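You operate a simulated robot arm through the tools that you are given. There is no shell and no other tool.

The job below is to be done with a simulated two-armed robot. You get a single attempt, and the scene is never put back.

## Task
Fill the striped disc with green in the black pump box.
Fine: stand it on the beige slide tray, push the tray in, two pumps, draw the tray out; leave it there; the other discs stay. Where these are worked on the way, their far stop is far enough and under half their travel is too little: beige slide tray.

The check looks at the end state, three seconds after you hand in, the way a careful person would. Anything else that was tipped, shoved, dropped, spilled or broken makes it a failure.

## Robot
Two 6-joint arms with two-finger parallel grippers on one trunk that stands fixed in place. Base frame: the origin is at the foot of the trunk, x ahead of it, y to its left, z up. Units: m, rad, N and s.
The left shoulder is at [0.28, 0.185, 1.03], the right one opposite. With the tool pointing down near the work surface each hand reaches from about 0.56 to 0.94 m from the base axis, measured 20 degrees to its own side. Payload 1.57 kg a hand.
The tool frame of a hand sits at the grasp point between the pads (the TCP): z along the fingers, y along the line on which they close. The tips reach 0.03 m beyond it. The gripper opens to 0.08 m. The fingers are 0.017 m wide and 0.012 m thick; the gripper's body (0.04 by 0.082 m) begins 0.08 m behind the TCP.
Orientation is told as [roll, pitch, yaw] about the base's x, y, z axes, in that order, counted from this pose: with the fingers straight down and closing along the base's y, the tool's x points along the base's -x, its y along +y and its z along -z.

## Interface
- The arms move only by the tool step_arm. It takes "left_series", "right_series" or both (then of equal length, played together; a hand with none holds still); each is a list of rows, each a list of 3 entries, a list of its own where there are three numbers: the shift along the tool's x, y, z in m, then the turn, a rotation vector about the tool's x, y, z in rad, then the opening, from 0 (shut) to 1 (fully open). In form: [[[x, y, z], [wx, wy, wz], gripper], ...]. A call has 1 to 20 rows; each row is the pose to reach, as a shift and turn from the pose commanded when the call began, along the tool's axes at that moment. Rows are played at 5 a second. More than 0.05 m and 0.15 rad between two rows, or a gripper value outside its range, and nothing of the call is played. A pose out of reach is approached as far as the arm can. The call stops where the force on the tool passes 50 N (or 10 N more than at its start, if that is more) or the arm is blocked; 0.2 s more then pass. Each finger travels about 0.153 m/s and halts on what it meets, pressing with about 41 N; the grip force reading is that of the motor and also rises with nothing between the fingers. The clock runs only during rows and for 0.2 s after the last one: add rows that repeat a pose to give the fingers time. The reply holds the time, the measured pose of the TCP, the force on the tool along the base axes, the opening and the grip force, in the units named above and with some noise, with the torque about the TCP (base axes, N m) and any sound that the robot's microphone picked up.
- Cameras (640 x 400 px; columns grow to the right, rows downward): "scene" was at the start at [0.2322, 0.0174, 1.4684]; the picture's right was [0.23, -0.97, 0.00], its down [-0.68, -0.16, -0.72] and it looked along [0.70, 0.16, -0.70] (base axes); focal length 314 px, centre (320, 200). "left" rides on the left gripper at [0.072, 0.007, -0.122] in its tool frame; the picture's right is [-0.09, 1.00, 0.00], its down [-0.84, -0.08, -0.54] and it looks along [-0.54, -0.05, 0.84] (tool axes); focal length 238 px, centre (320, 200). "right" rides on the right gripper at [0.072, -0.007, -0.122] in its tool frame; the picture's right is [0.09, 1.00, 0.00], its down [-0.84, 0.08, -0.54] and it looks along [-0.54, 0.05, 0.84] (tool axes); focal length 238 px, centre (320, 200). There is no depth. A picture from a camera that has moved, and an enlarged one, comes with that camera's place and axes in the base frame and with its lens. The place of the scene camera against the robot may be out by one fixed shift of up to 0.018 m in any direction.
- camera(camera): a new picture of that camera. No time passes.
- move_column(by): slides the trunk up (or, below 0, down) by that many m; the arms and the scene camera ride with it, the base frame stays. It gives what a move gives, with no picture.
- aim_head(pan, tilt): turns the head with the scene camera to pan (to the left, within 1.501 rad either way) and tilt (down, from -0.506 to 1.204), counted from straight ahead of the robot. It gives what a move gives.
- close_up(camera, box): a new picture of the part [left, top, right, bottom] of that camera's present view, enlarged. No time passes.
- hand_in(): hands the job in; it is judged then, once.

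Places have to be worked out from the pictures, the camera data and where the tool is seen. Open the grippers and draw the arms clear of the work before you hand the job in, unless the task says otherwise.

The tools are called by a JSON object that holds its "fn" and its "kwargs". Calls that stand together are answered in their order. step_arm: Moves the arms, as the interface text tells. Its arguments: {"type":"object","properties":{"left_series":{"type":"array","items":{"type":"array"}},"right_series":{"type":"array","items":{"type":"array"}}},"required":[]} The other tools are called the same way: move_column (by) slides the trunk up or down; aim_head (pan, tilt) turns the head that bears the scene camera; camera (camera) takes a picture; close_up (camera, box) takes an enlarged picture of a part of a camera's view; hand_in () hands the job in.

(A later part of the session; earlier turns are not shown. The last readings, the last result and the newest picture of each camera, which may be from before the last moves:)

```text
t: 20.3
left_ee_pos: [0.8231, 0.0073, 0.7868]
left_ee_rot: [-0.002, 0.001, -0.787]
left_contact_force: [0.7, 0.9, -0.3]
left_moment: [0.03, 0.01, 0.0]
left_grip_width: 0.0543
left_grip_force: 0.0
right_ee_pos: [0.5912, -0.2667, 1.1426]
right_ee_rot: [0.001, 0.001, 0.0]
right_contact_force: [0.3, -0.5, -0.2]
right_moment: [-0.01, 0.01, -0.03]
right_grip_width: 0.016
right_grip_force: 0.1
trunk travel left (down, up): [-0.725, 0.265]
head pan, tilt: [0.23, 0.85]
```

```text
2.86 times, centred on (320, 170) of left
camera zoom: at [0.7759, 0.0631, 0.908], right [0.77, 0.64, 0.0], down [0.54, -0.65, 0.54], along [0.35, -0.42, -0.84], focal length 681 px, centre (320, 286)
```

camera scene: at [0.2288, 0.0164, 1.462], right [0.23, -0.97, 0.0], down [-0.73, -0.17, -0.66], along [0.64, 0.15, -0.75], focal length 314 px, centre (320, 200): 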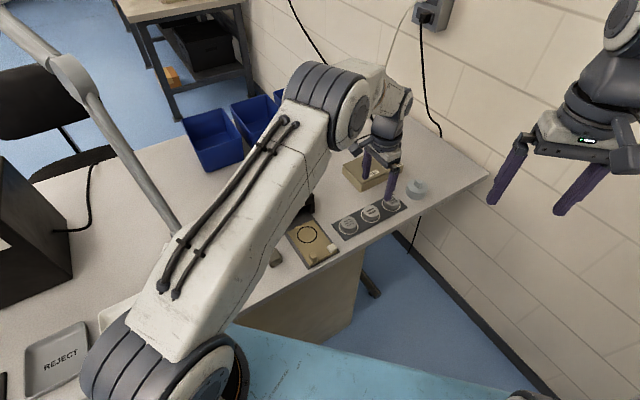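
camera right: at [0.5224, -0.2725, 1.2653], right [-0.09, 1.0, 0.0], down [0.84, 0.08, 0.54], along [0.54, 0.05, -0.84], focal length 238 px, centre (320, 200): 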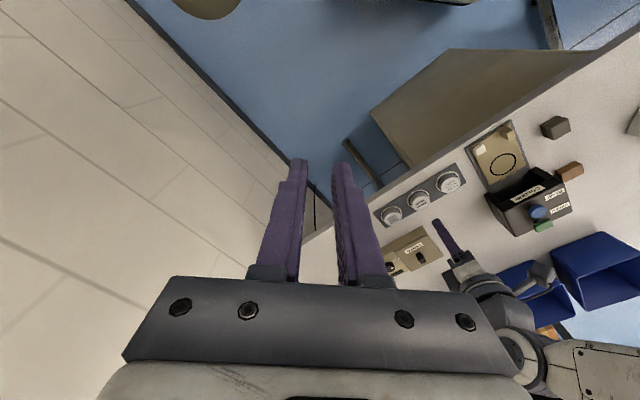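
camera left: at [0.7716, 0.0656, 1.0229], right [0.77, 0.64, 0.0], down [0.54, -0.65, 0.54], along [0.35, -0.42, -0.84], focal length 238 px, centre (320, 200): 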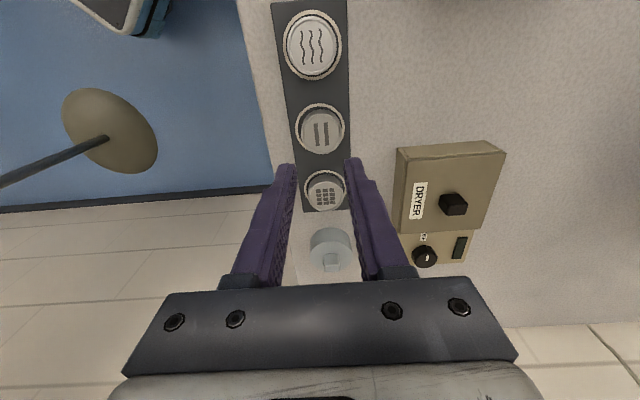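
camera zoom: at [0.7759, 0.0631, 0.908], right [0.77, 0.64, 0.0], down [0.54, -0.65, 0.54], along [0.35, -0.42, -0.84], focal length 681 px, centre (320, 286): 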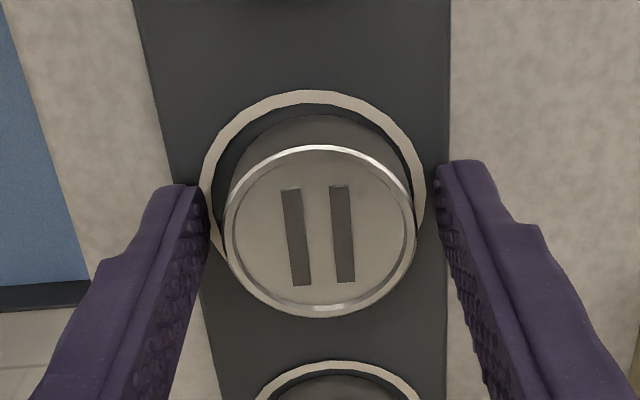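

Still no contact, tips at about 0.757, giving roughly 15 mm of overlap on the disc. I close here with full force.

{"fn": "step_arm", "kwargs": {"left_series": [[[0, 0, 0], [0, 0, 0], 0.55], [[0, 0, 0], [0, 0, 0], 0.4], [[0, 0, 0], [0, 0, 0], 0.2], [[0, 0, 0], [0, 0, 0], 0.2]]}}

{"fn": "close_up", "kwargs": {"camera": "left", "box": [230, 100, 410, 240]}}

```text
t: 21.3
left_ee_pos: [0.8224, 0.0066, 0.7864]
left_ee_rot: [-0.002, 0.0, -0.787]
left_contact_force: [0.1, -1.0, -0.5]
left_moment: [0.0, 0.0, 0.0]
left_grip_width: 0.0424
left_grip_force: 41.2
right_ee_pos: [0.5918, -0.2666, 1.1423]
right_ee_rot: [-0.001, 0.0, -0.001]
right_contact_force: [0.8, 0.0, 0.2]
right_moment: [0.03, -0.05, -0.02]
right_grip_width: 0.016
right_grip_force: 0.1
trunk travel left (down, up): [-0.725, 0.265]
head pan, tilt: [0.23, 0.85]
```

```text
2.86 times, centred on (320, 170) of left
camera zoom: at [0.7759, 0.0632, 0.9081], right [0.77, 0.64, 0.0], down [0.54, -0.65, 0.54], along [0.35, -0.42, -0.84], focal length 681 px, centre (320, 286)
```

zoom: 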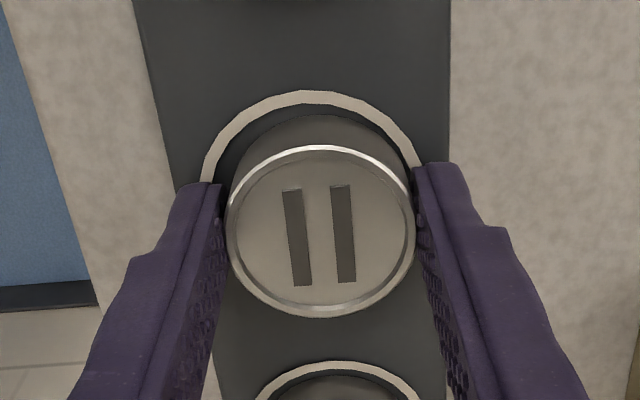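

Gripped again at 0.0424 m. I lift 15 mm slowly and check whether the grip holds.

{"fn": "step_arm", "kwargs": {"left_series": [[[0, 0, -0.003], [0, 0, 0], 0.2], [[0, 0, -0.006], [0, 0, 0], 0.2], [[0, 0, -0.01], [0, 0, 0], 0.2], [[0, 0, -0.015], [0, 0, 0], 0.2], [[0, 0, -0.015], [0, 0, 0], 0.2]]}}

{"fn": "close_up", "kwargs": {"camera": "left", "box": [230, 100, 410, 240]}}

{"fn": "close_up", "kwargs": {"camera": "scene", "box": [340, 170, 420, 240]}}

```text
t: 22.5
left_ee_pos: [0.8238, 0.0072, 0.8006]
left_ee_rot: [0.0, -0.001, -0.785]
left_contact_force: [-0.2, 0.3, -0.9]
left_moment: [0.0, 0.0, -0.01]
left_grip_width: 0.0427
left_grip_force: 40.3
right_ee_pos: [0.5932, -0.2659, 1.1424]
right_ee_rot: [0.001, 0.0, -0.001]
right_contact_force: [-0.4, -0.6, -0.4]
right_moment: [0.0, 0.0, 0.01]
right_grip_width: 0.0161
right_grip_force: 0.0
trunk travel left (down, up): [-0.725, 0.265]
head pan, tilt: [0.23, 0.85]
```

```text
2.86 times, centred on (320, 170) of left
camera zoom: at [0.7765, 0.063, 0.9224], right [0.77, 0.64, 0.0], down [0.54, -0.65, 0.54], along [0.35, -0.42, -0.84], focal length 681 px, centre (320, 286)
```

zoom: 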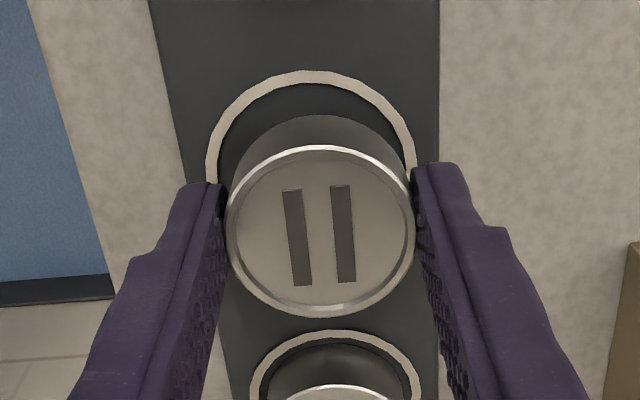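

```text
5.71 times, centred on (380, 205) of scene
camera zoom: at [0.2286, 0.0165, 1.4621], right [0.23, -0.97, 0.0], down [-0.73, -0.17, -0.66], along [0.64, 0.15, -0.75], focal length 1792 px, centre (-23, 171)
```

zoom: 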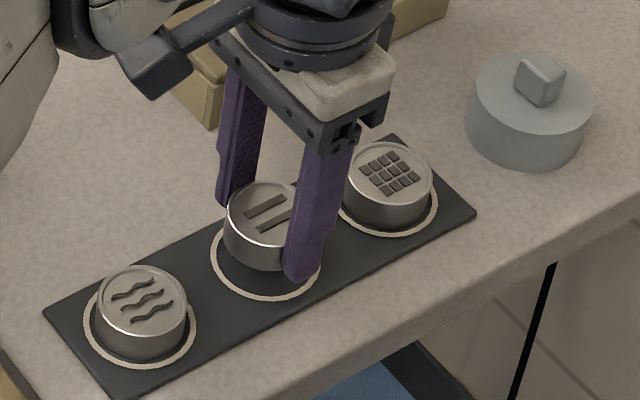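

The disc is held firmly and came up with the hand. I raise it to z≈0.90 and carry it over the tray's ring.

{"fn": "step_arm", "kwargs": {"left_series": [[[0, 0, -0.02], [0, 0, 0], 0.2], [[0, 0, -0.045], [0, 0, 0], 0.2], [[0, 0, -0.07], [0, 0, 0], 0.2], [[0, 0, -0.099], [0, 0, 0], 0.2], [[0.03, 0.005, -0.099], [0, 0, 0], 0.2], [[0.06, 0.01, -0.099], [0, 0, 0], 0.2], [[0.09, 0.0145, -0.099], [0, 0, 0], 0.2], [[0.12, 0.019, -0.099], [0, 0, 0], 0.2], [[0.15, 0.024, -0.099], [0, 0, 0], 0.2], [[0.175, 0.028, -0.099], [0, 0, 0], 0.2], [[0.1932, 0.0307, -0.099], [0, 0, 0], 0.2], [[0.1932, 0.0307, -0.099], [0, 0, 0], 0.2]]}}

{"fn": "camera", "kwargs": {"camera": "left"}}

{"fn": "close_up", "kwargs": {"camera": "left", "box": [230, 60, 410, 220]}}

{"fn": "camera", "kwargs": {"camera": "scene"}}

{"fn": "close_up", "kwargs": {"camera": "right", "box": [420, 100, 600, 240]}}

```text
t: 25.1
left_ee_pos: [0.7086, 0.1648, 0.8988]
left_ee_rot: [-0.001, -0.001, -0.785]
left_contact_force: [0.3, -0.1, -0.4]
left_moment: [-0.01, 0.01, 0.0]
left_grip_width: 0.0426
left_grip_force: 41.0
right_ee_pos: [0.5924, -0.2659, 1.1433]
right_ee_rot: [0.0, 0.0, -0.002]
right_contact_force: [-0.5, -0.7, 0.7]
right_moment: [-0.01, 0.0, -0.01]
right_grip_width: 0.0156
right_grip_force: 0.0
trunk travel left (down, up): [-0.725, 0.265]
head pan, tilt: [0.23, 0.85]
```

```text
taken
camera left: at [0.6616, 0.2208, 1.0216], right [0.77, 0.64, 0.0], down [0.54, -0.65, 0.54], along [0.35, -0.42, -0.84], focal length 238 px, centre (320, 200)
```

left: 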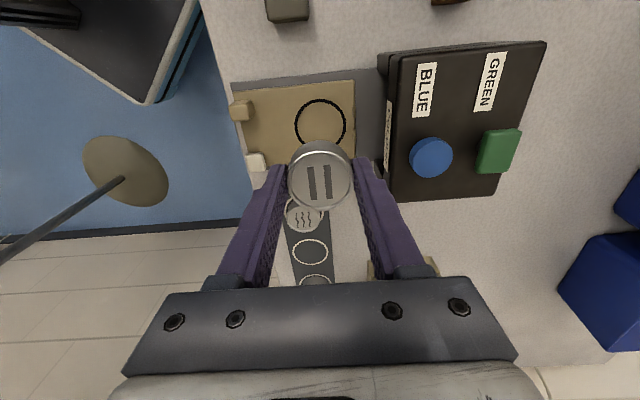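

```text
2.50 times, centred on (320, 140) of left
camera zoom: at [0.6616, 0.2208, 1.0216], right [0.77, 0.64, 0.0], down [0.54, -0.65, 0.54], along [0.35, -0.42, -0.84], focal length 596 px, centre (320, 350)
```

zoom: 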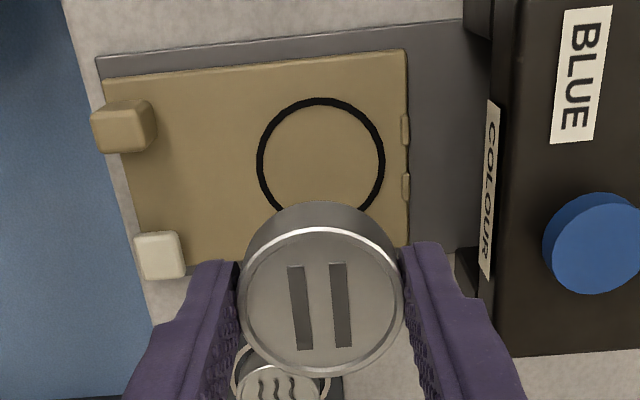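

```text
taken
camera scene: at [0.2285, 0.0166, 1.4621], right [0.23, -0.97, 0.0], down [-0.73, -0.17, -0.66], along [0.64, 0.15, -0.75], focal length 314 px, centre (320, 200)
```

scene: 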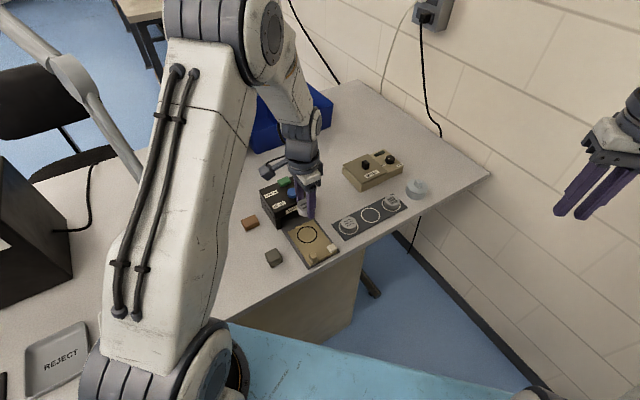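

```text
2.86 times, centred on (510, 170) of right
camera zoom: at [0.5223, -0.2724, 1.2653], right [-0.09, 1.0, 0.0], down [0.84, 0.08, 0.54], along [0.54, 0.05, -0.84], focal length 681 px, centre (-223, 286)
```

zoom: 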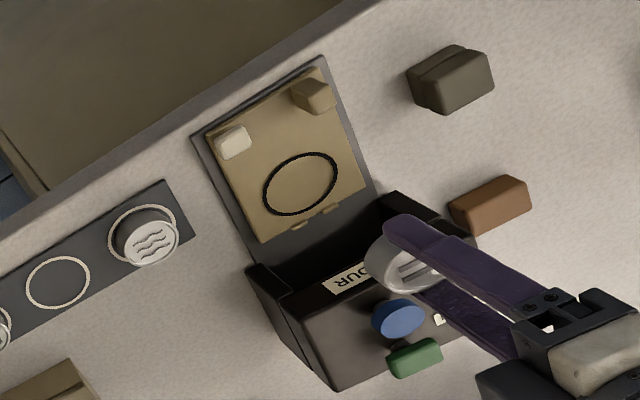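

The ring sits about 3 mm toward −e1 and 1 mm outward of the tool axis, at z≈0.761. I apply that correction and lower the disc to about 5 mm above the expected contact height.

{"fn": "step_arm", "kwargs": {"left_series": [[[0.0035, 0.001, 0.02], [0, 0, 0], 0.2], [[0.0035, 0.001, 0.045], [0, 0, 0], 0.2], [[0.0035, 0.001, 0.07], [0, 0, 0], 0.2], [[0.0035, 0.001, 0.09], [0, 0, 0], 0.2], [[0.0035, 0.001, 0.1], [0, 0, 0], 0.2], [[0.0035, 0.001, 0.1], [0, 0, 0], 0.2]]}}

{"fn": "close_up", "kwargs": {"camera": "left", "box": [230, 80, 410, 240]}}

{"fn": "close_up", "kwargs": {"camera": "scene", "box": [270, 180, 360, 270]}}

{"fn": "close_up", "kwargs": {"camera": "right", "box": [420, 100, 600, 240]}}

```text
t: 26.5
left_ee_pos: [0.7062, 0.169, 0.7999]
left_ee_rot: [0.0, 0.001, -0.784]
left_contact_force: [0.7, -0.5, -0.8]
left_moment: [0.0, 0.01, -0.01]
left_grip_width: 0.0426
left_grip_force: 40.6
right_ee_pos: [0.5929, -0.2657, 1.1432]
right_ee_rot: [-0.001, 0.0, 0.001]
right_contact_force: [-0.7, -0.4, -0.3]
right_moment: [0.01, 0.03, -0.01]
right_grip_width: 0.016
right_grip_force: 0.0
trunk travel left (down, up): [-0.725, 0.265]
head pan, tilt: [0.23, 0.85]
```

```text
2.50 times, centred on (320, 160) of left
camera zoom: at [0.6598, 0.2255, 0.9223], right [0.77, 0.64, 0.0], down [0.54, -0.65, 0.54], along [0.35, -0.42, -0.84], focal length 596 px, centre (320, 300)
```

zoom: 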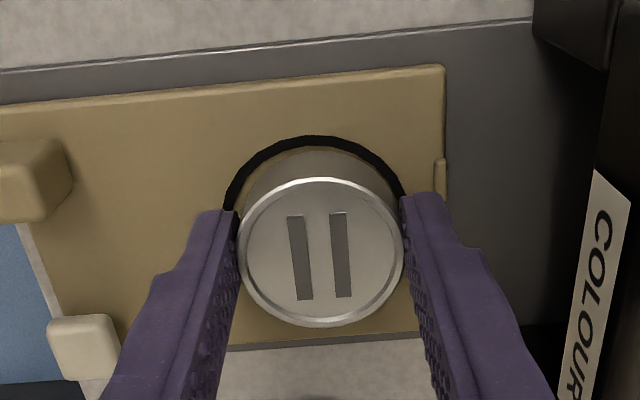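

```text
4.44 times, centred on (315, 225) of scene
camera zoom: at [0.2286, 0.0165, 1.4621], right [0.23, -0.97, 0.0], down [-0.73, -0.17, -0.66], along [0.64, 0.15, -0.75], focal length 1394 px, centre (342, 89)
```

zoom: 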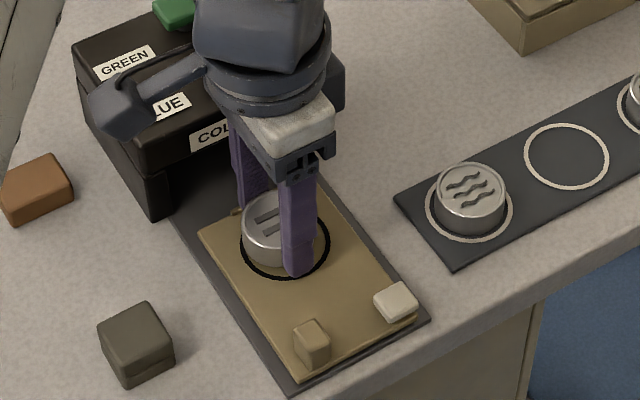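

```text
2.86 times, centred on (510, 170) of right
camera zoom: at [0.5224, -0.2725, 1.2652], right [-0.09, 1.0, 0.0], down [0.84, 0.08, 0.54], along [0.54, 0.05, -0.84], focal length 681 px, centre (-223, 286)
```

zoom: 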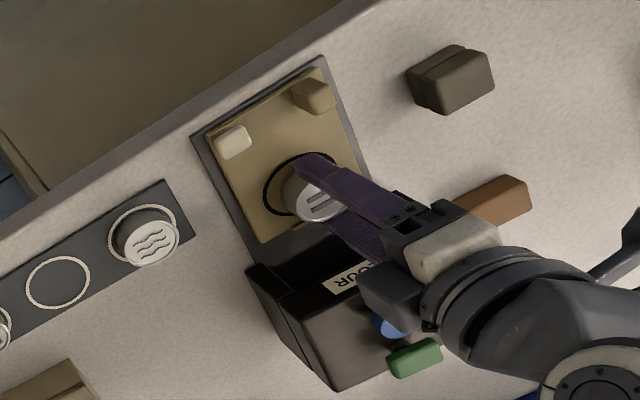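

I look closer from all three cameras to judge centring of the disc against the ring before lowering.

{"fn": "close_up", "kwargs": {"camera": "right", "box": [480, 130, 550, 190]}}

{"fn": "close_up", "kwargs": {"camera": "scene", "box": [310, 210, 350, 250]}}

{"fn": "close_up", "kwargs": {"camera": "scene", "box": [290, 205, 350, 265]}}

{"fn": "close_up", "kwargs": {"camera": "left", "box": [270, 120, 370, 220]}}

```text
6.67 times, centred on (515, 160) of right
camera zoom: at [0.5224, -0.2725, 1.2652], right [-0.09, 1.0, 0.0], down [0.84, 0.08, 0.54], along [0.54, 0.05, -0.84], focal length 1589 px, centre (-980, 467)
```

zoom: 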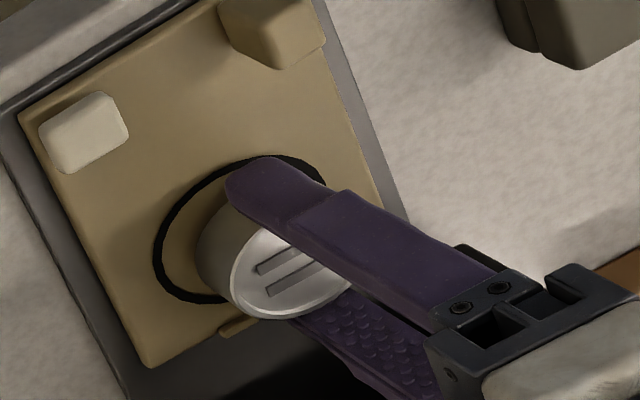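

```text
10.00 times, centred on (330, 230) of scene
camera zoom: at [0.2286, 0.0165, 1.4621], right [0.23, -0.97, 0.0], down [-0.73, -0.17, -0.66], along [0.64, 0.15, -0.75], focal length 3136 px, centre (220, -100)
```

zoom: 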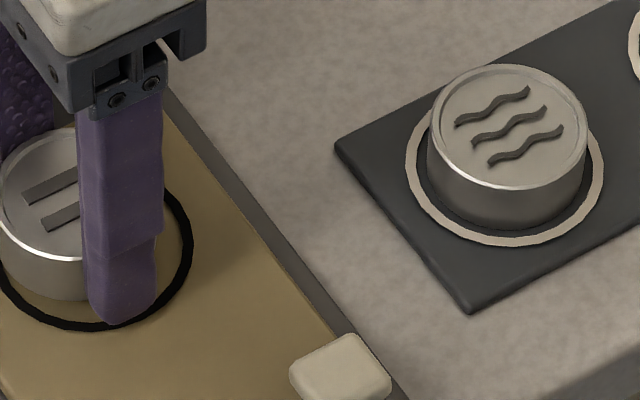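

```text
6.67 times, centred on (320, 235) of scene
camera zoom: at [0.2286, 0.0165, 1.4621], right [0.23, -0.97, 0.0], down [-0.73, -0.17, -0.66], along [0.64, 0.15, -0.75], focal length 2090 px, centre (320, -33)
```

zoom: 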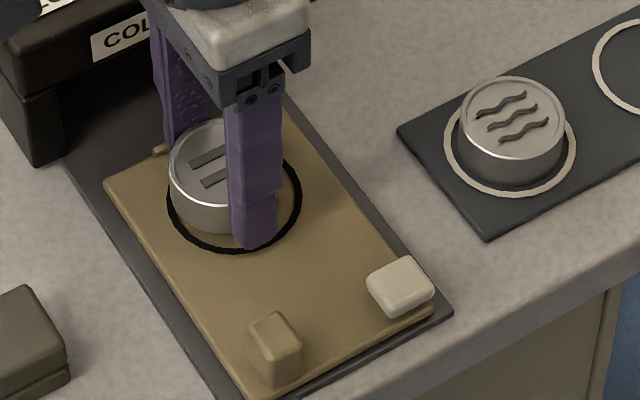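

```text
4.00 times, centred on (320, 170) of left
camera zoom: at [0.6598, 0.2255, 0.9223], right [0.77, 0.64, 0.0], down [0.54, -0.65, 0.54], along [0.35, -0.42, -0.84], focal length 953 px, centre (320, 320)
```

zoom: 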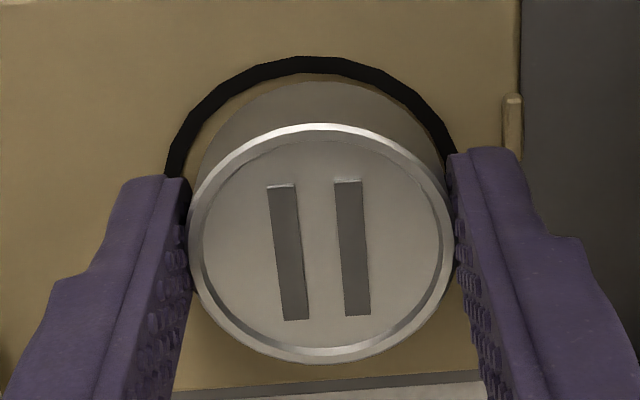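

The scene and hand views agree that the disc is about 5 mm too far toward −e1 and 2.7 mm too far in. I correct that before lowering.

{"fn": "step_arm", "kwargs": {"left_series": [[[-0.0025, -0.0013, 0], [0, 0, 0], 0.2], [[-0.005, -0.0027, 0], [0, 0, 0], 0.2], [[-0.005, -0.0027, 0], [0, 0, 0], 0.2]]}}

{"fn": "close_up", "kwargs": {"camera": "scene", "box": [290, 205, 350, 265]}}

{"fn": "close_up", "kwargs": {"camera": "left", "box": [270, 120, 370, 220]}}

{"fn": "close_up", "kwargs": {"camera": "right", "box": [480, 130, 550, 190]}}

```text
t: 27.3
left_ee_pos: [0.7078, 0.1654, 0.8003]
left_ee_rot: [0.001, 0.001, -0.785]
left_contact_force: [-0.7, -0.4, -1.1]
left_moment: [-0.03, -0.02, 0.0]
left_grip_width: 0.0427
left_grip_force: 41.1
right_ee_pos: [0.593, -0.2653, 1.1433]
right_ee_rot: [0.0, 0.002, 0.0]
right_contact_force: [-0.2, 0.4, 0.7]
right_moment: [-0.02, 0.01, 0.0]
right_grip_width: 0.0159
right_grip_force: 0.0
trunk travel left (down, up): [-0.725, 0.265]
head pan, tilt: [0.23, 0.85]
```

```text
6.67 times, centred on (320, 235) of scene
camera zoom: at [0.2286, 0.0165, 1.4621], right [0.23, -0.97, 0.0], down [-0.73, -0.17, -0.66], along [0.64, 0.15, -0.75], focal length 2090 px, centre (320, -33)
```

zoom: 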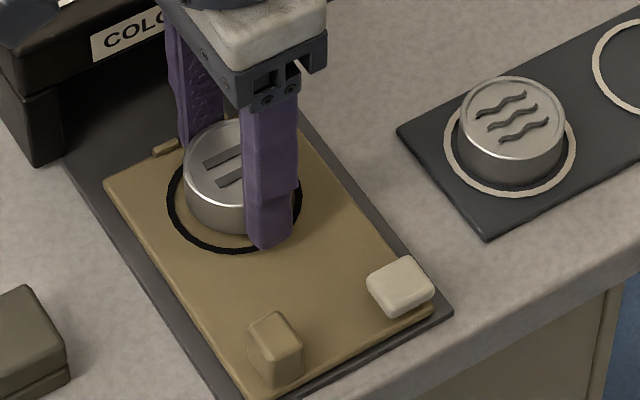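

```text
4.00 times, centred on (320, 170) of left
camera zoom: at [0.6613, 0.2198, 0.922], right [0.77, 0.64, 0.0], down [0.54, -0.65, 0.54], along [0.35, -0.42, -0.84], focal length 953 px, centre (320, 320)
```

zoom: 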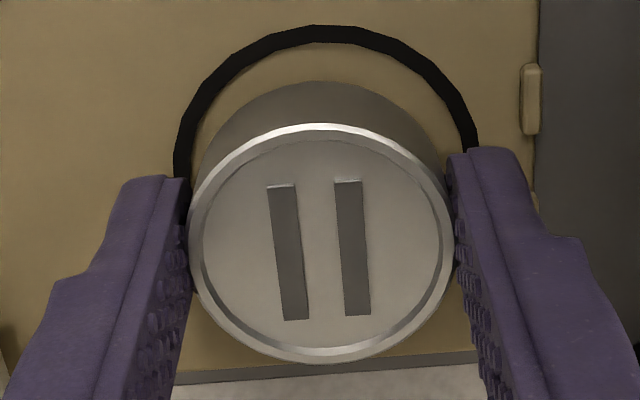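

```text
6.67 times, centred on (515, 160) of right
camera zoom: at [0.5224, -0.2725, 1.2653], right [-0.09, 1.0, 0.0], down [0.84, 0.08, 0.54], along [0.54, 0.05, -0.84], focal length 1589 px, centre (-980, 467)
```

zoom: 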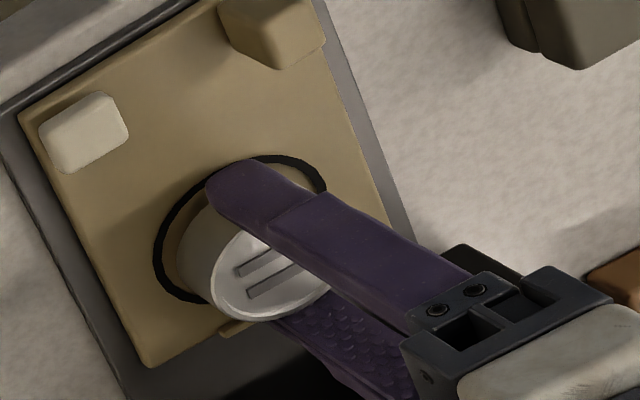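

The disc is now centred in the ring within 1–2 mm. I lower in small steps until light contact.

{"fn": "step_arm", "kwargs": {"left_series": [[[0.001, 0.0005, 0.002], [0, 0, 0], 0.2], [[0.001, 0.0005, 0.004], [0, 0, 0], 0.2], [[0.001, 0.0005, 0.006], [0, 0, 0], 0.2], [[0.001, 0.0005, 0.006], [0, 0, 0], 0.2]]}}

```text
t: 28.3
left_ee_pos: [0.7077, 0.1653, 0.795]
left_ee_rot: [0.001, 0.0, -0.786]
left_contact_force: [-0.8, 0.8, -2.1]
left_moment: [0.0, 0.0, 0.01]
left_grip_width: 0.0424
left_grip_force: 41.4
right_ee_pos: [0.5927, -0.2665, 1.143]
right_ee_rot: [0.001, 0.0, 0.001]
right_contact_force: [-0.4, -0.5, 0.4]
right_moment: [0.01, -0.03, -0.01]
right_grip_width: 0.0158
right_grip_force: 0.2
trunk travel left (down, up): [-0.725, 0.265]
head pan, tilt: [0.23, 0.85]
```

{"fn": "step_arm", "kwargs": {"left_series": [[[0, 0, 0.001], [0, 0, 0], 0.2], [[0, 0, 0.001], [0, 0, 0], 0.2]]}}

{"fn": "close_up", "kwargs": {"camera": "scene", "box": [290, 205, 350, 265]}}

```text
t: 28.9
left_ee_pos: [0.7073, 0.1649, 0.7937]
left_ee_rot: [0.0, -0.002, -0.785]
left_contact_force: [-0.4, 2.6, 8.0]
left_moment: [0.06, 0.06, 0.0]
left_grip_width: 0.0428
left_grip_force: 41.0
right_ee_pos: [0.5921, -0.2662, 1.1441]
right_ee_rot: [0.0, 0.0, 0.0]
right_contact_force: [0.2, -0.2, -0.1]
right_moment: [-0.02, 0.01, -0.01]
right_grip_width: 0.016
right_grip_force: 0.0
trunk travel left (down, up): [-0.725, 0.265]
head pan, tilt: [0.23, 0.85]
```

```text
6.67 times, centred on (320, 235) of scene
camera zoom: at [0.2282, 0.0164, 1.4623], right [0.23, -0.97, 0.0], down [-0.73, -0.17, -0.66], along [0.64, 0.15, -0.75], focal length 2090 px, centre (320, -33)
```

zoom: 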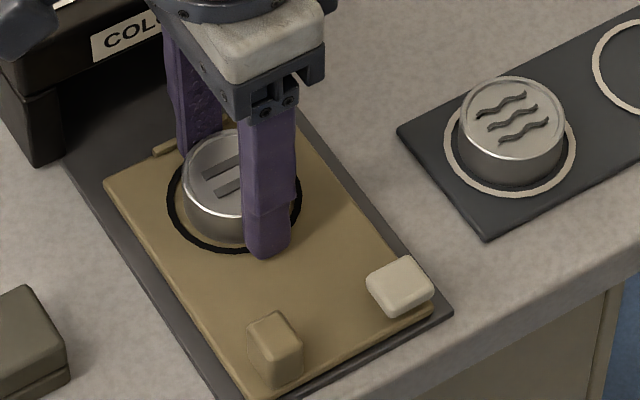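

A steady 8 N upward shows the disc stands on the tray, centred in the ring. I open the fingers gently.

{"fn": "step_arm", "kwargs": {"left_series": [[[0, 0, 0], [0, 0, 0], 0.52], [[0, 0, 0], [0, 0, 0], 0.56], [[0, 0, 0], [0, 0, 0], 0.62], [[0, 0, 0], [0, 0, 0], 0.7], [[0, 0, 0], [0, 0, 0], 0.75]]}}

{"fn": "close_up", "kwargs": {"camera": "left", "box": [270, 120, 370, 220]}}

```text
t: 30.1
left_ee_pos: [0.708, 0.166, 0.7927]
left_ee_rot: [0.0, 0.001, -0.785]
left_contact_force: [0.0, 0.4, -0.5]
left_moment: [-0.04, -0.02, 0.01]
left_grip_width: 0.0601
left_grip_force: 0.1
right_ee_pos: [0.5932, -0.2667, 1.1422]
right_ee_rot: [0.0, -0.001, 0.001]
right_contact_force: [0.7, -0.5, 1.4]
right_moment: [0.01, 0.0, 0.0]
right_grip_width: 0.016
right_grip_force: 0.0
trunk travel left (down, up): [-0.725, 0.265]
head pan, tilt: [0.23, 0.85]
```

```text
4.00 times, centred on (320, 170) of left
camera zoom: at [0.6606, 0.2207, 0.9146], right [0.77, 0.64, 0.0], down [0.54, -0.65, 0.54], along [0.35, -0.42, -0.84], focal length 953 px, centre (320, 320)
```

zoom: 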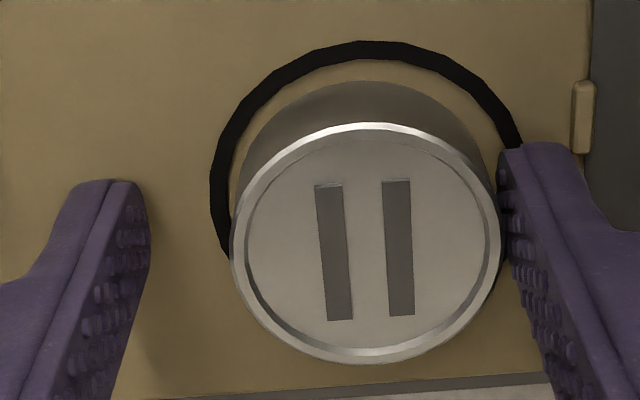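

The tray slides easily: it moved about 7 mm inward with the opening finger, and the disc stays centred in the ring. I centre the hand around the disc (7 mm) and then lift straight up.

{"fn": "step_arm", "kwargs": {"left_series": [[[0, 0.004, 0], [0, 0, 0], 0.75], [[0, 0.0075, 0], [0, 0, 0], 0.75], [[0, 0.0075, 0], [0, 0, 0], 0.85], [[0, 0.0075, -0.01], [0, 0, 0], 0.85], [[0, 0.0075, -0.04], [0, 0, 0], 0.85], [[0, 0.0075, -0.08], [0, 0, 0], 0.85], [[0, 0.0075, -0.12], [0, 0, 0], 0.85], [[0, 0.0075, -0.12], [0, 0, 0], 0.85]]}}

{"fn": "camera", "kwargs": {"camera": "left"}}

{"fn": "close_up", "kwargs": {"camera": "scene", "box": [270, 180, 360, 270]}}

```text
t: 31.9
left_ee_pos: [0.7122, 0.1692, 0.9157]
left_ee_rot: [-0.001, 0.001, -0.785]
left_contact_force: [0.1, 0.0, 1.3]
left_moment: [0.01, -0.03, 0.0]
left_grip_width: 0.068
left_grip_force: 0.0
right_ee_pos: [0.5933, -0.2661, 1.1428]
right_ee_rot: [0.0, -0.002, 0.002]
right_contact_force: [0.2, 0.2, -0.6]
right_moment: [-0.01, 0.04, -0.03]
right_grip_width: 0.016
right_grip_force: 0.0
trunk travel left (down, up): [-0.725, 0.265]
head pan, tilt: [0.23, 0.85]
```

```text
taken
camera left: at [0.6652, 0.2247, 1.0371], right [0.77, 0.64, 0.0], down [0.54, -0.65, 0.54], along [0.35, -0.42, -0.84], focal length 238 px, centre (320, 200)
```

left: 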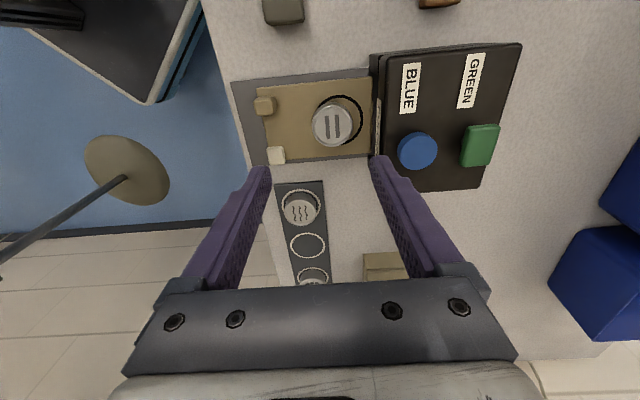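

```text
4.44 times, centred on (315, 225) of scene
camera zoom: at [0.2283, 0.0165, 1.4621], right [0.23, -0.97, 0.0], down [-0.73, -0.17, -0.66], along [0.64, 0.15, -0.75], focal length 1394 px, centre (342, 89)
```

zoom: 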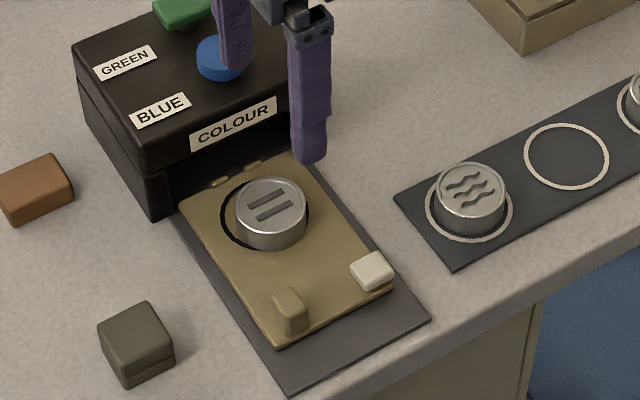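

The tray has moved further in (about 25 mm) and the disc now looks slightly off-centre in the ring. I zoom in to measure.

{"fn": "close_up", "kwargs": {"camera": "left", "box": [220, 60, 400, 180]}}

{"fn": "close_up", "kwargs": {"camera": "scene", "box": [300, 205, 350, 255]}}

{"fn": "close_up", "kwargs": {"camera": "right", "box": [460, 110, 560, 200]}}

```text
3.33 times, centred on (310, 120) of left
camera zoom: at [0.6652, 0.2247, 1.0371], right [0.77, 0.64, 0.0], down [0.54, -0.65, 0.54], along [0.35, -0.42, -0.84], focal length 794 px, centre (353, 467)
```

zoom: 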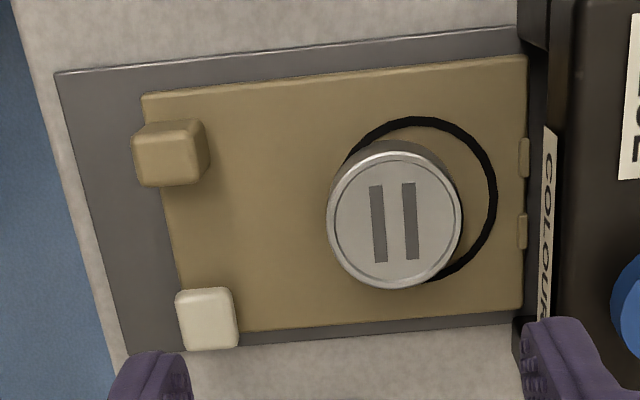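

```text
8.00 times, centred on (325, 230) of scene
camera zoom: at [0.2283, 0.0165, 1.4621], right [0.23, -0.97, 0.0], down [-0.73, -0.17, -0.66], along [0.64, 0.15, -0.75], focal length 2509 px, centre (280, -40)
```

zoom: 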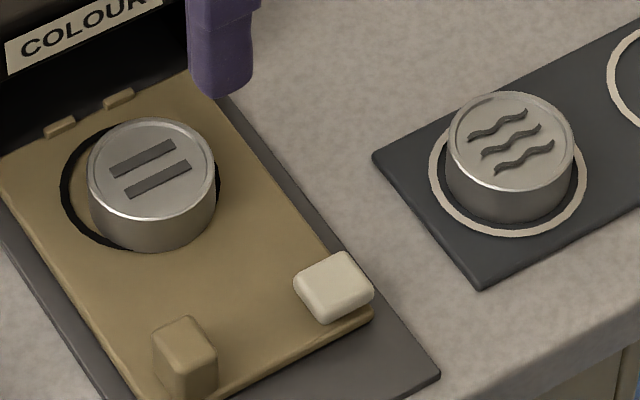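

```text
4.44 times, centred on (510, 155) of right
camera zoom: at [0.5222, -0.2725, 1.2654], right [-0.09, 1.0, 0.0], down [0.84, 0.08, 0.54], along [0.54, 0.05, -0.84], focal length 1059 px, centre (-524, 400)
```

zoom: 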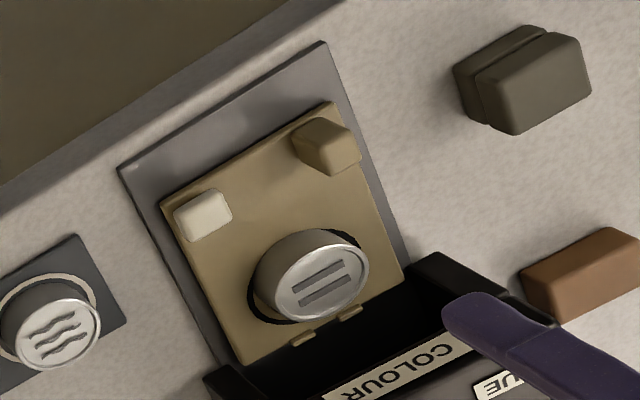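

The disc sits about 7 mm off-centre toward the front; the fingertips had been rubbing on the tray and dragged it. I'll re-centre it: turn the hand to yaw +45° (fingers closing sideways to the slide direction, clear of the box front) above the disc.

{"fn": "step_arm", "kwargs": {"left_series": [[[0, 0.0013, 0], [0, 0, -0.1427], 0.8], [[0, 0.0025, 0], [0, 0, -0.2855], 0.8], [[0, 0.0038, 0], [0, 0, -0.4282], 0.8], [[0, 0.005, 0], [0, 0, -0.571], 0.8], [[0, 0.0063, 0], [0, 0, -0.7137], 0.8], [[0, 0.0075, 0], [0, 0, -0.8564], 0.8], [[0, 0.0088, 0], [0, 0, -0.9992], 0.8], [[0, 0.01, 0], [0, 0, -1.142], 0.8], [[0, 0.0113, 0], [0, 0, -1.2846], 0.8], [[0, 0.0125, 0], [0, 0, -1.4274], 0.8], [[-0.0006, 0.0138, 0], [0, 0, -1.57], 0.8], [[-0.0006, 0.0138, 0], [0, 0, -1.57], 0.8]]}}

{"fn": "camera", "kwargs": {"camera": "left"}}

{"fn": "close_up", "kwargs": {"camera": "left", "box": [240, 60, 400, 180]}}

{"fn": "camera", "kwargs": {"camera": "scene"}}

```text
t: 34.5
left_ee_pos: [0.723, 0.1801, 0.9142]
left_ee_rot: [-0.002, 0.0, 0.787]
left_contact_force: [-0.3, 0.6, -0.2]
left_moment: [0.03, 0.01, -0.03]
left_grip_width: 0.0638
left_grip_force: 0.0
right_ee_pos: [0.5932, -0.2666, 1.1424]
right_ee_rot: [0.0, 0.0, 0.0]
right_contact_force: [0.5, 0.2, 0.2]
right_moment: [0.01, -0.01, 0.0]
right_grip_width: 0.0162
right_grip_force: 0.1
trunk travel left (down, up): [-0.725, 0.265]
head pan, tilt: [0.23, 0.85]
```

```text
taken
camera left: at [0.6668, 0.1339, 1.0353], right [-0.64, 0.77, 0.0], down [0.65, 0.54, 0.54], along [0.42, 0.35, -0.84], focal length 238 px, centre (320, 200)
```

left: 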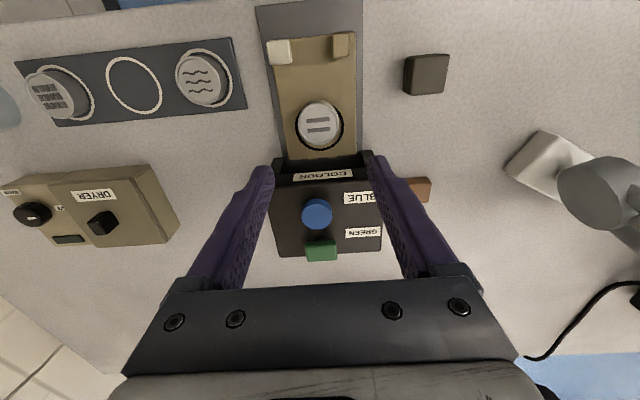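

```text
3.33 times, centred on (320, 120) of left
camera zoom: at [0.6668, 0.1339, 1.0353], right [-0.64, 0.77, 0.0], down [0.65, 0.54, 0.54], along [0.42, 0.35, -0.84], focal length 794 px, centre (320, 467)
```

zoom: 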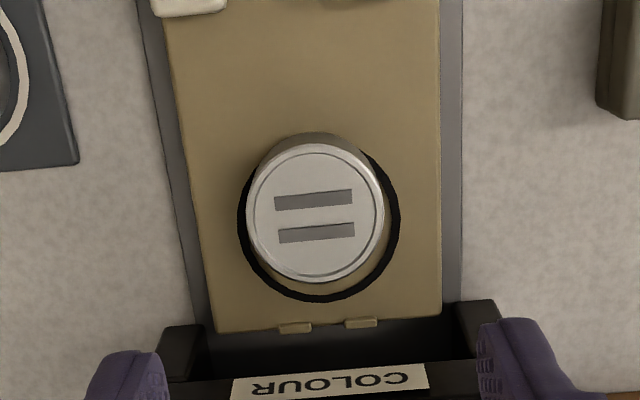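

```text
taken
camera scene: at [0.2286, 0.0165, 1.4621], right [0.23, -0.97, 0.0], down [-0.73, -0.17, -0.66], along [0.64, 0.15, -0.75], focal length 314 px, centre (320, 200)
```

scene: 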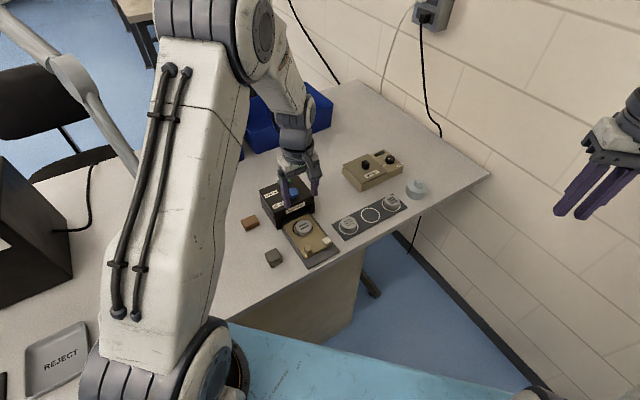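

From this side the disc is 7 mm too far forward (−e2) relative to the ring. I lower over it with tips a safe 6 mm above the tray and check before gripping.

{"fn": "step_arm", "kwargs": {"left_series": [[[0.003, -0.0008, 0.03], [0, 0, 0], 0.75], [[0.003, -0.0008, 0.06], [0, 0, 0], 0.75], [[0.003, -0.0008, 0.09], [0, 0, 0], 0.75], [[0.003, -0.0008, 0.108], [0, 0, 0], 0.75], [[0.003, -0.0008, 0.116], [0, 0, 0], 0.75], [[0.003, -0.0008, 0.116], [0, 0, 0], 0.75]]}}

{"fn": "close_up", "kwargs": {"camera": "left", "box": [230, 90, 410, 240]}}

{"fn": "close_up", "kwargs": {"camera": "scene", "box": [280, 190, 350, 260]}}

```text
t: 35.9
left_ee_pos: [0.7214, 0.1767, 0.7989]
left_ee_rot: [0.0, 0.0, 0.786]
left_contact_force: [0.0, 0.7, 0.7]
left_moment: [-0.01, 0.03, 0.02]
left_grip_width: 0.0598
left_grip_force: 0.1
right_ee_pos: [0.5935, -0.2654, 1.1431]
right_ee_rot: [0.001, 0.0, 0.0]
right_contact_force: [0.0, 0.3, -0.2]
right_moment: [0.02, -0.01, 0.0]
right_grip_width: 0.0161
right_grip_force: 0.0
trunk travel left (down, up): [-0.725, 0.265]
head pan, tilt: [0.23, 0.85]
```

```text
2.67 times, centred on (320, 165) of left
camera zoom: at [0.665, 0.1309, 0.9198], right [-0.64, 0.77, 0.0], down [0.65, 0.54, 0.54], along [0.42, 0.35, -0.84], focal length 636 px, centre (320, 293)
```

zoom: 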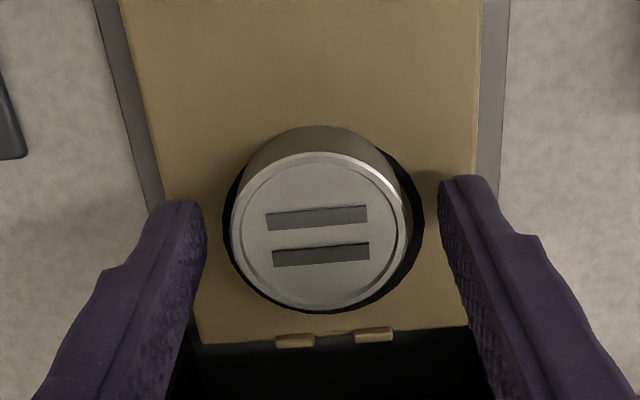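

```text
5.71 times, centred on (315, 225) of scene
camera zoom: at [0.2286, 0.0165, 1.4621], right [0.23, -0.97, 0.0], down [-0.73, -0.17, -0.66], along [0.64, 0.15, -0.75], focal length 1792 px, centre (349, 57)
```

zoom: 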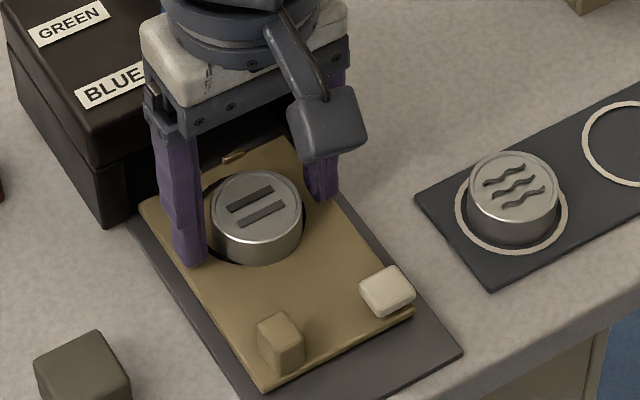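

Aligned within 1 mm. I lower 3 mm more (tips about 4 mm above the tray) and close on the disc.

{"fn": "step_arm", "kwargs": {"left_series": [[[0, 0, 0.0015], [0, 0, 0], 0.75], [[0, 0, 0.003], [0, 0, 0], 0.75], [[0, 0, 0.003], [0, 0, 0], 0.6], [[0, 0, 0.003], [0, 0, 0], 0.45], [[0, 0, 0.003], [0, 0, 0], 0.2], [[0, 0, 0.003], [0, 0, 0], 0.2]]}}

{"fn": "close_up", "kwargs": {"camera": "left", "box": [230, 90, 410, 240]}}

```text
t: 37.3
left_ee_pos: [0.7212, 0.1776, 0.7936]
left_ee_rot: [0.0, 0.0, 0.786]
left_contact_force: [-0.7, 0.4, 0.7]
left_moment: [0.01, 0.04, 0.03]
left_grip_width: 0.0422
left_grip_force: 41.0
right_ee_pos: [0.5934, -0.2659, 1.1435]
right_ee_rot: [0.002, 0.0, 0.001]
right_contact_force: [0.5, -0.3, 0.5]
right_moment: [-0.02, -0.01, 0.03]
right_grip_width: 0.0161
right_grip_force: 0.1
trunk travel left (down, up): [-0.725, 0.265]
head pan, tilt: [0.23, 0.85]
```

```text
2.67 times, centred on (320, 165) of left
camera zoom: at [0.6651, 0.1312, 0.9165], right [-0.64, 0.77, 0.0], down [0.65, 0.54, 0.54], along [0.42, 0.35, -0.84], focal length 636 px, centre (320, 293)
```

zoom: 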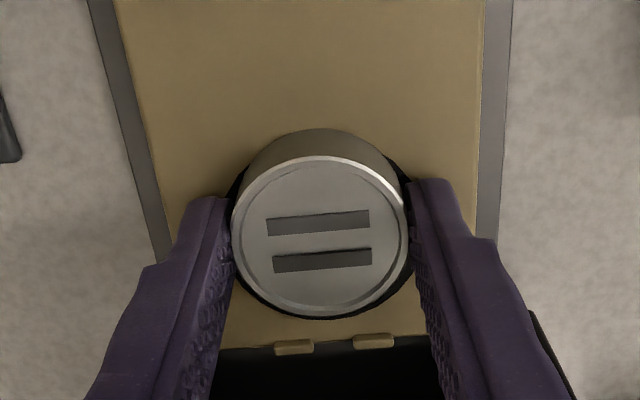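

Gripped at 0.0422 m. I lift it 5 mm and check that it holds.

{"fn": "step_arm", "kwargs": {"left_series": [[[0, 0, -0.002], [0, 0, 0], 0.2], [[0, 0, -0.004], [0, 0, 0], 0.2], [[0, 0, -0.006], [0, 0, 0], 0.2], [[0, 0, -0.006], [0, 0, 0], 0.2]]}}

{"fn": "close_up", "kwargs": {"camera": "left", "box": [230, 90, 410, 240]}}

{"fn": "close_up", "kwargs": {"camera": "scene", "box": [280, 190, 350, 260]}}

```text
t: 38.3
left_ee_pos: [0.7212, 0.1762, 0.8002]
left_ee_rot: [0.0, -0.001, 0.786]
left_contact_force: [0.6, 1.1, -0.8]
left_moment: [0.0, 0.01, -0.01]
left_grip_width: 0.0424
left_grip_force: 41.1
right_ee_pos: [0.5932, -0.2669, 1.1424]
right_ee_rot: [0.0, -0.001, -0.001]
right_contact_force: [-0.1, 0.4, 0.3]
right_moment: [-0.02, -0.01, 0.02]
right_grip_width: 0.0161
right_grip_force: 0.0
trunk travel left (down, up): [-0.725, 0.265]
head pan, tilt: [0.23, 0.85]
```

```text
2.67 times, centred on (320, 165) of left
camera zoom: at [0.665, 0.1305, 0.9222], right [-0.64, 0.77, 0.0], down [0.65, 0.54, 0.54], along [0.42, 0.35, -0.84], focal length 636 px, centre (320, 293)
```

zoom: 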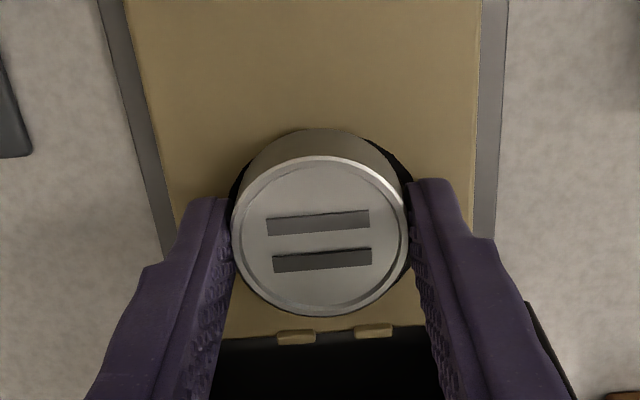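

```text
5.71 times, centred on (315, 225) of scene
camera zoom: at [0.2286, 0.0165, 1.4621], right [0.23, -0.97, 0.0], down [-0.73, -0.17, -0.66], along [0.64, 0.15, -0.75], focal length 1792 px, centre (349, 57)
```

zoom: 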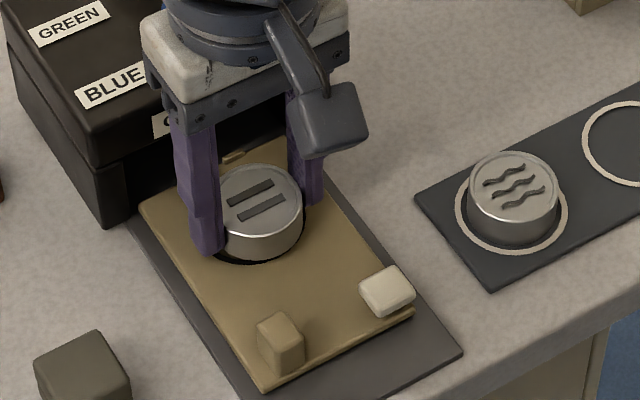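

It holds. I move it 7 mm further in (toward the ring's centre), lower it, and look before releasing.

{"fn": "step_arm", "kwargs": {"left_series": [[[-0.002, 0.0002, 0], [0, 0, 0], 0.2], [[-0.0045, 0.0004, 0], [0, 0, 0], 0.2], [[-0.007, 0.0006, 0], [0, 0, 0], 0.2], [[-0.007, 0.0006, 0.003], [0, 0, 0], 0.2], [[-0.007, 0.0006, 0.0045], [0, 0, 0], 0.2], [[-0.007, 0.0006, 0.0045], [0, 0, 0], 0.2]]}}

{"fn": "close_up", "kwargs": {"camera": "left", "box": [230, 90, 410, 240]}}

{"fn": "close_up", "kwargs": {"camera": "scene", "box": [280, 190, 350, 260]}}

```text
t: 39.7
left_ee_pos: [0.726, 0.1808, 0.7959]
left_ee_rot: [0.001, 0.001, 0.786]
left_contact_force: [-0.6, 1.5, -1.4]
left_moment: [0.0, -0.02, -0.02]
left_grip_width: 0.0426
left_grip_force: 40.8
right_ee_pos: [0.5924, -0.266, 1.1431]
right_ee_rot: [0.0, -0.001, 0.0]
right_contact_force: [-1.1, 0.5, -0.4]
right_moment: [-0.01, 0.0, 0.0]
right_grip_width: 0.0161
right_grip_force: 0.1
trunk travel left (down, up): [-0.725, 0.265]
head pan, tilt: [0.23, 0.85]
```

```text
2.67 times, centred on (320, 165) of left
camera zoom: at [0.6696, 0.1354, 0.9175], right [-0.64, 0.77, 0.0], down [0.65, 0.54, 0.54], along [0.42, 0.35, -0.84], focal length 636 px, centre (320, 293)
```

zoom: 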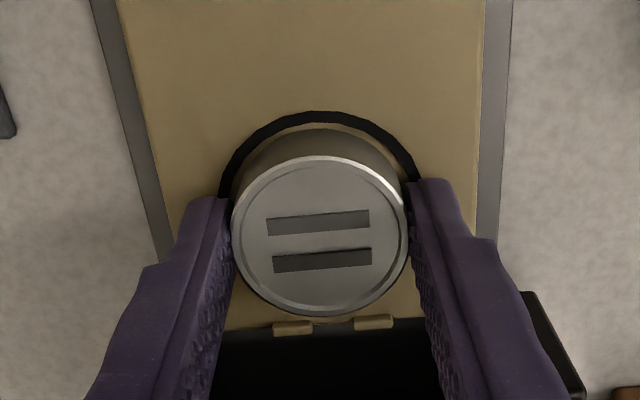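

```text
5.71 times, centred on (315, 225) of scene
camera zoom: at [0.2286, 0.0165, 1.4621], right [0.23, -0.97, 0.0], down [-0.73, -0.17, -0.66], along [0.64, 0.15, -0.75], focal length 1792 px, centre (349, 57)
```

zoom: 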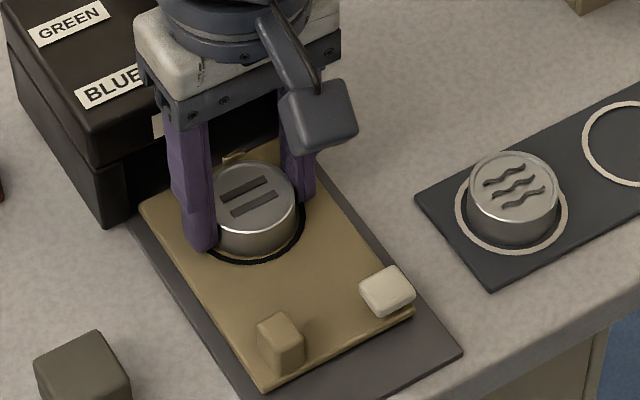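

The pictures still suggest the disc is about 2–3 mm short of the ring's centre. I nudge it 2.5 mm further in (still held) and re-check.

{"fn": "step_arm", "kwargs": {"left_series": [[[0, 0, -0.002], [0, 0, 0], 0.2], [[-0.0025, 0, -0.002], [0, 0, 0], 0.2], [[-0.0025, 0, -0.002], [0, 0, 0], 0.2]]}}

{"fn": "close_up", "kwargs": {"camera": "left", "box": [270, 120, 370, 220]}}

{"fn": "close_up", "kwargs": {"camera": "scene", "box": [300, 205, 350, 255]}}

{"fn": "close_up", "kwargs": {"camera": "right", "box": [480, 130, 550, 190]}}

```text
t: 40.5
left_ee_pos: [0.7275, 0.1837, 0.7978]
left_ee_rot: [-0.001, 0.0, 0.786]
left_contact_force: [0.2, -0.3, -1.0]
left_moment: [0.02, -0.01, -0.04]
left_grip_width: 0.0422
left_grip_force: 41.1
right_ee_pos: [0.5936, -0.2652, 1.1429]
right_ee_rot: [-0.001, -0.002, 0.001]
right_contact_force: [0.6, -0.2, 0.9]
right_moment: [-0.01, 0.01, 0.01]
right_grip_width: 0.016
right_grip_force: 0.1
trunk travel left (down, up): [-0.725, 0.265]
head pan, tilt: [0.23, 0.85]
```

```text
4.00 times, centred on (320, 170) of left
camera zoom: at [0.6712, 0.1374, 0.9195], right [-0.64, 0.77, 0.0], down [0.65, 0.54, 0.54], along [0.42, 0.35, -0.84], focal length 953 px, centre (320, 320)
```

zoom: 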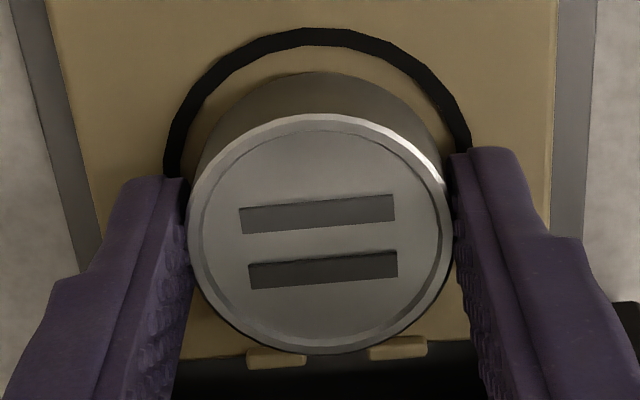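

```text
8.00 times, centred on (325, 230) of scene
camera zoom: at [0.2286, 0.0165, 1.4621], right [0.23, -0.97, 0.0], down [-0.73, -0.17, -0.66], along [0.64, 0.15, -0.75], focal length 2509 px, centre (280, -40)
```

zoom: 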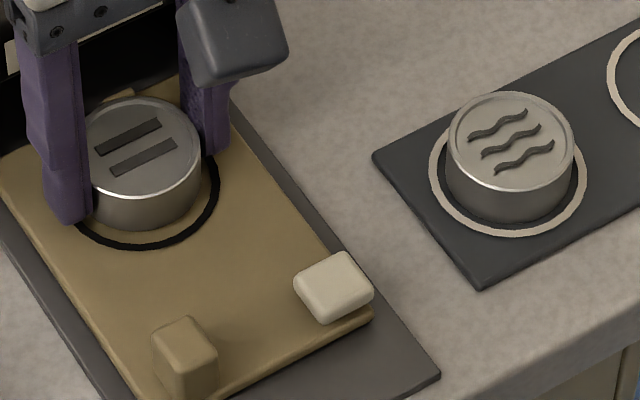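

```text
6.67 times, centred on (515, 160) of right
camera zoom: at [0.5224, -0.2725, 1.2653], right [-0.09, 1.0, 0.0], down [0.84, 0.08, 0.54], along [0.54, 0.05, -0.84], focal length 1589 px, centre (-980, 467)
```

zoom: 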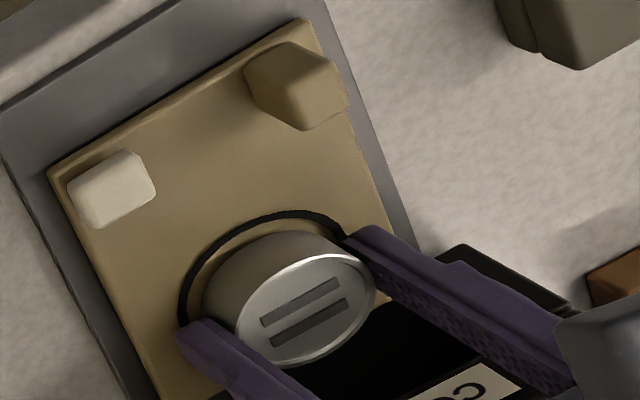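

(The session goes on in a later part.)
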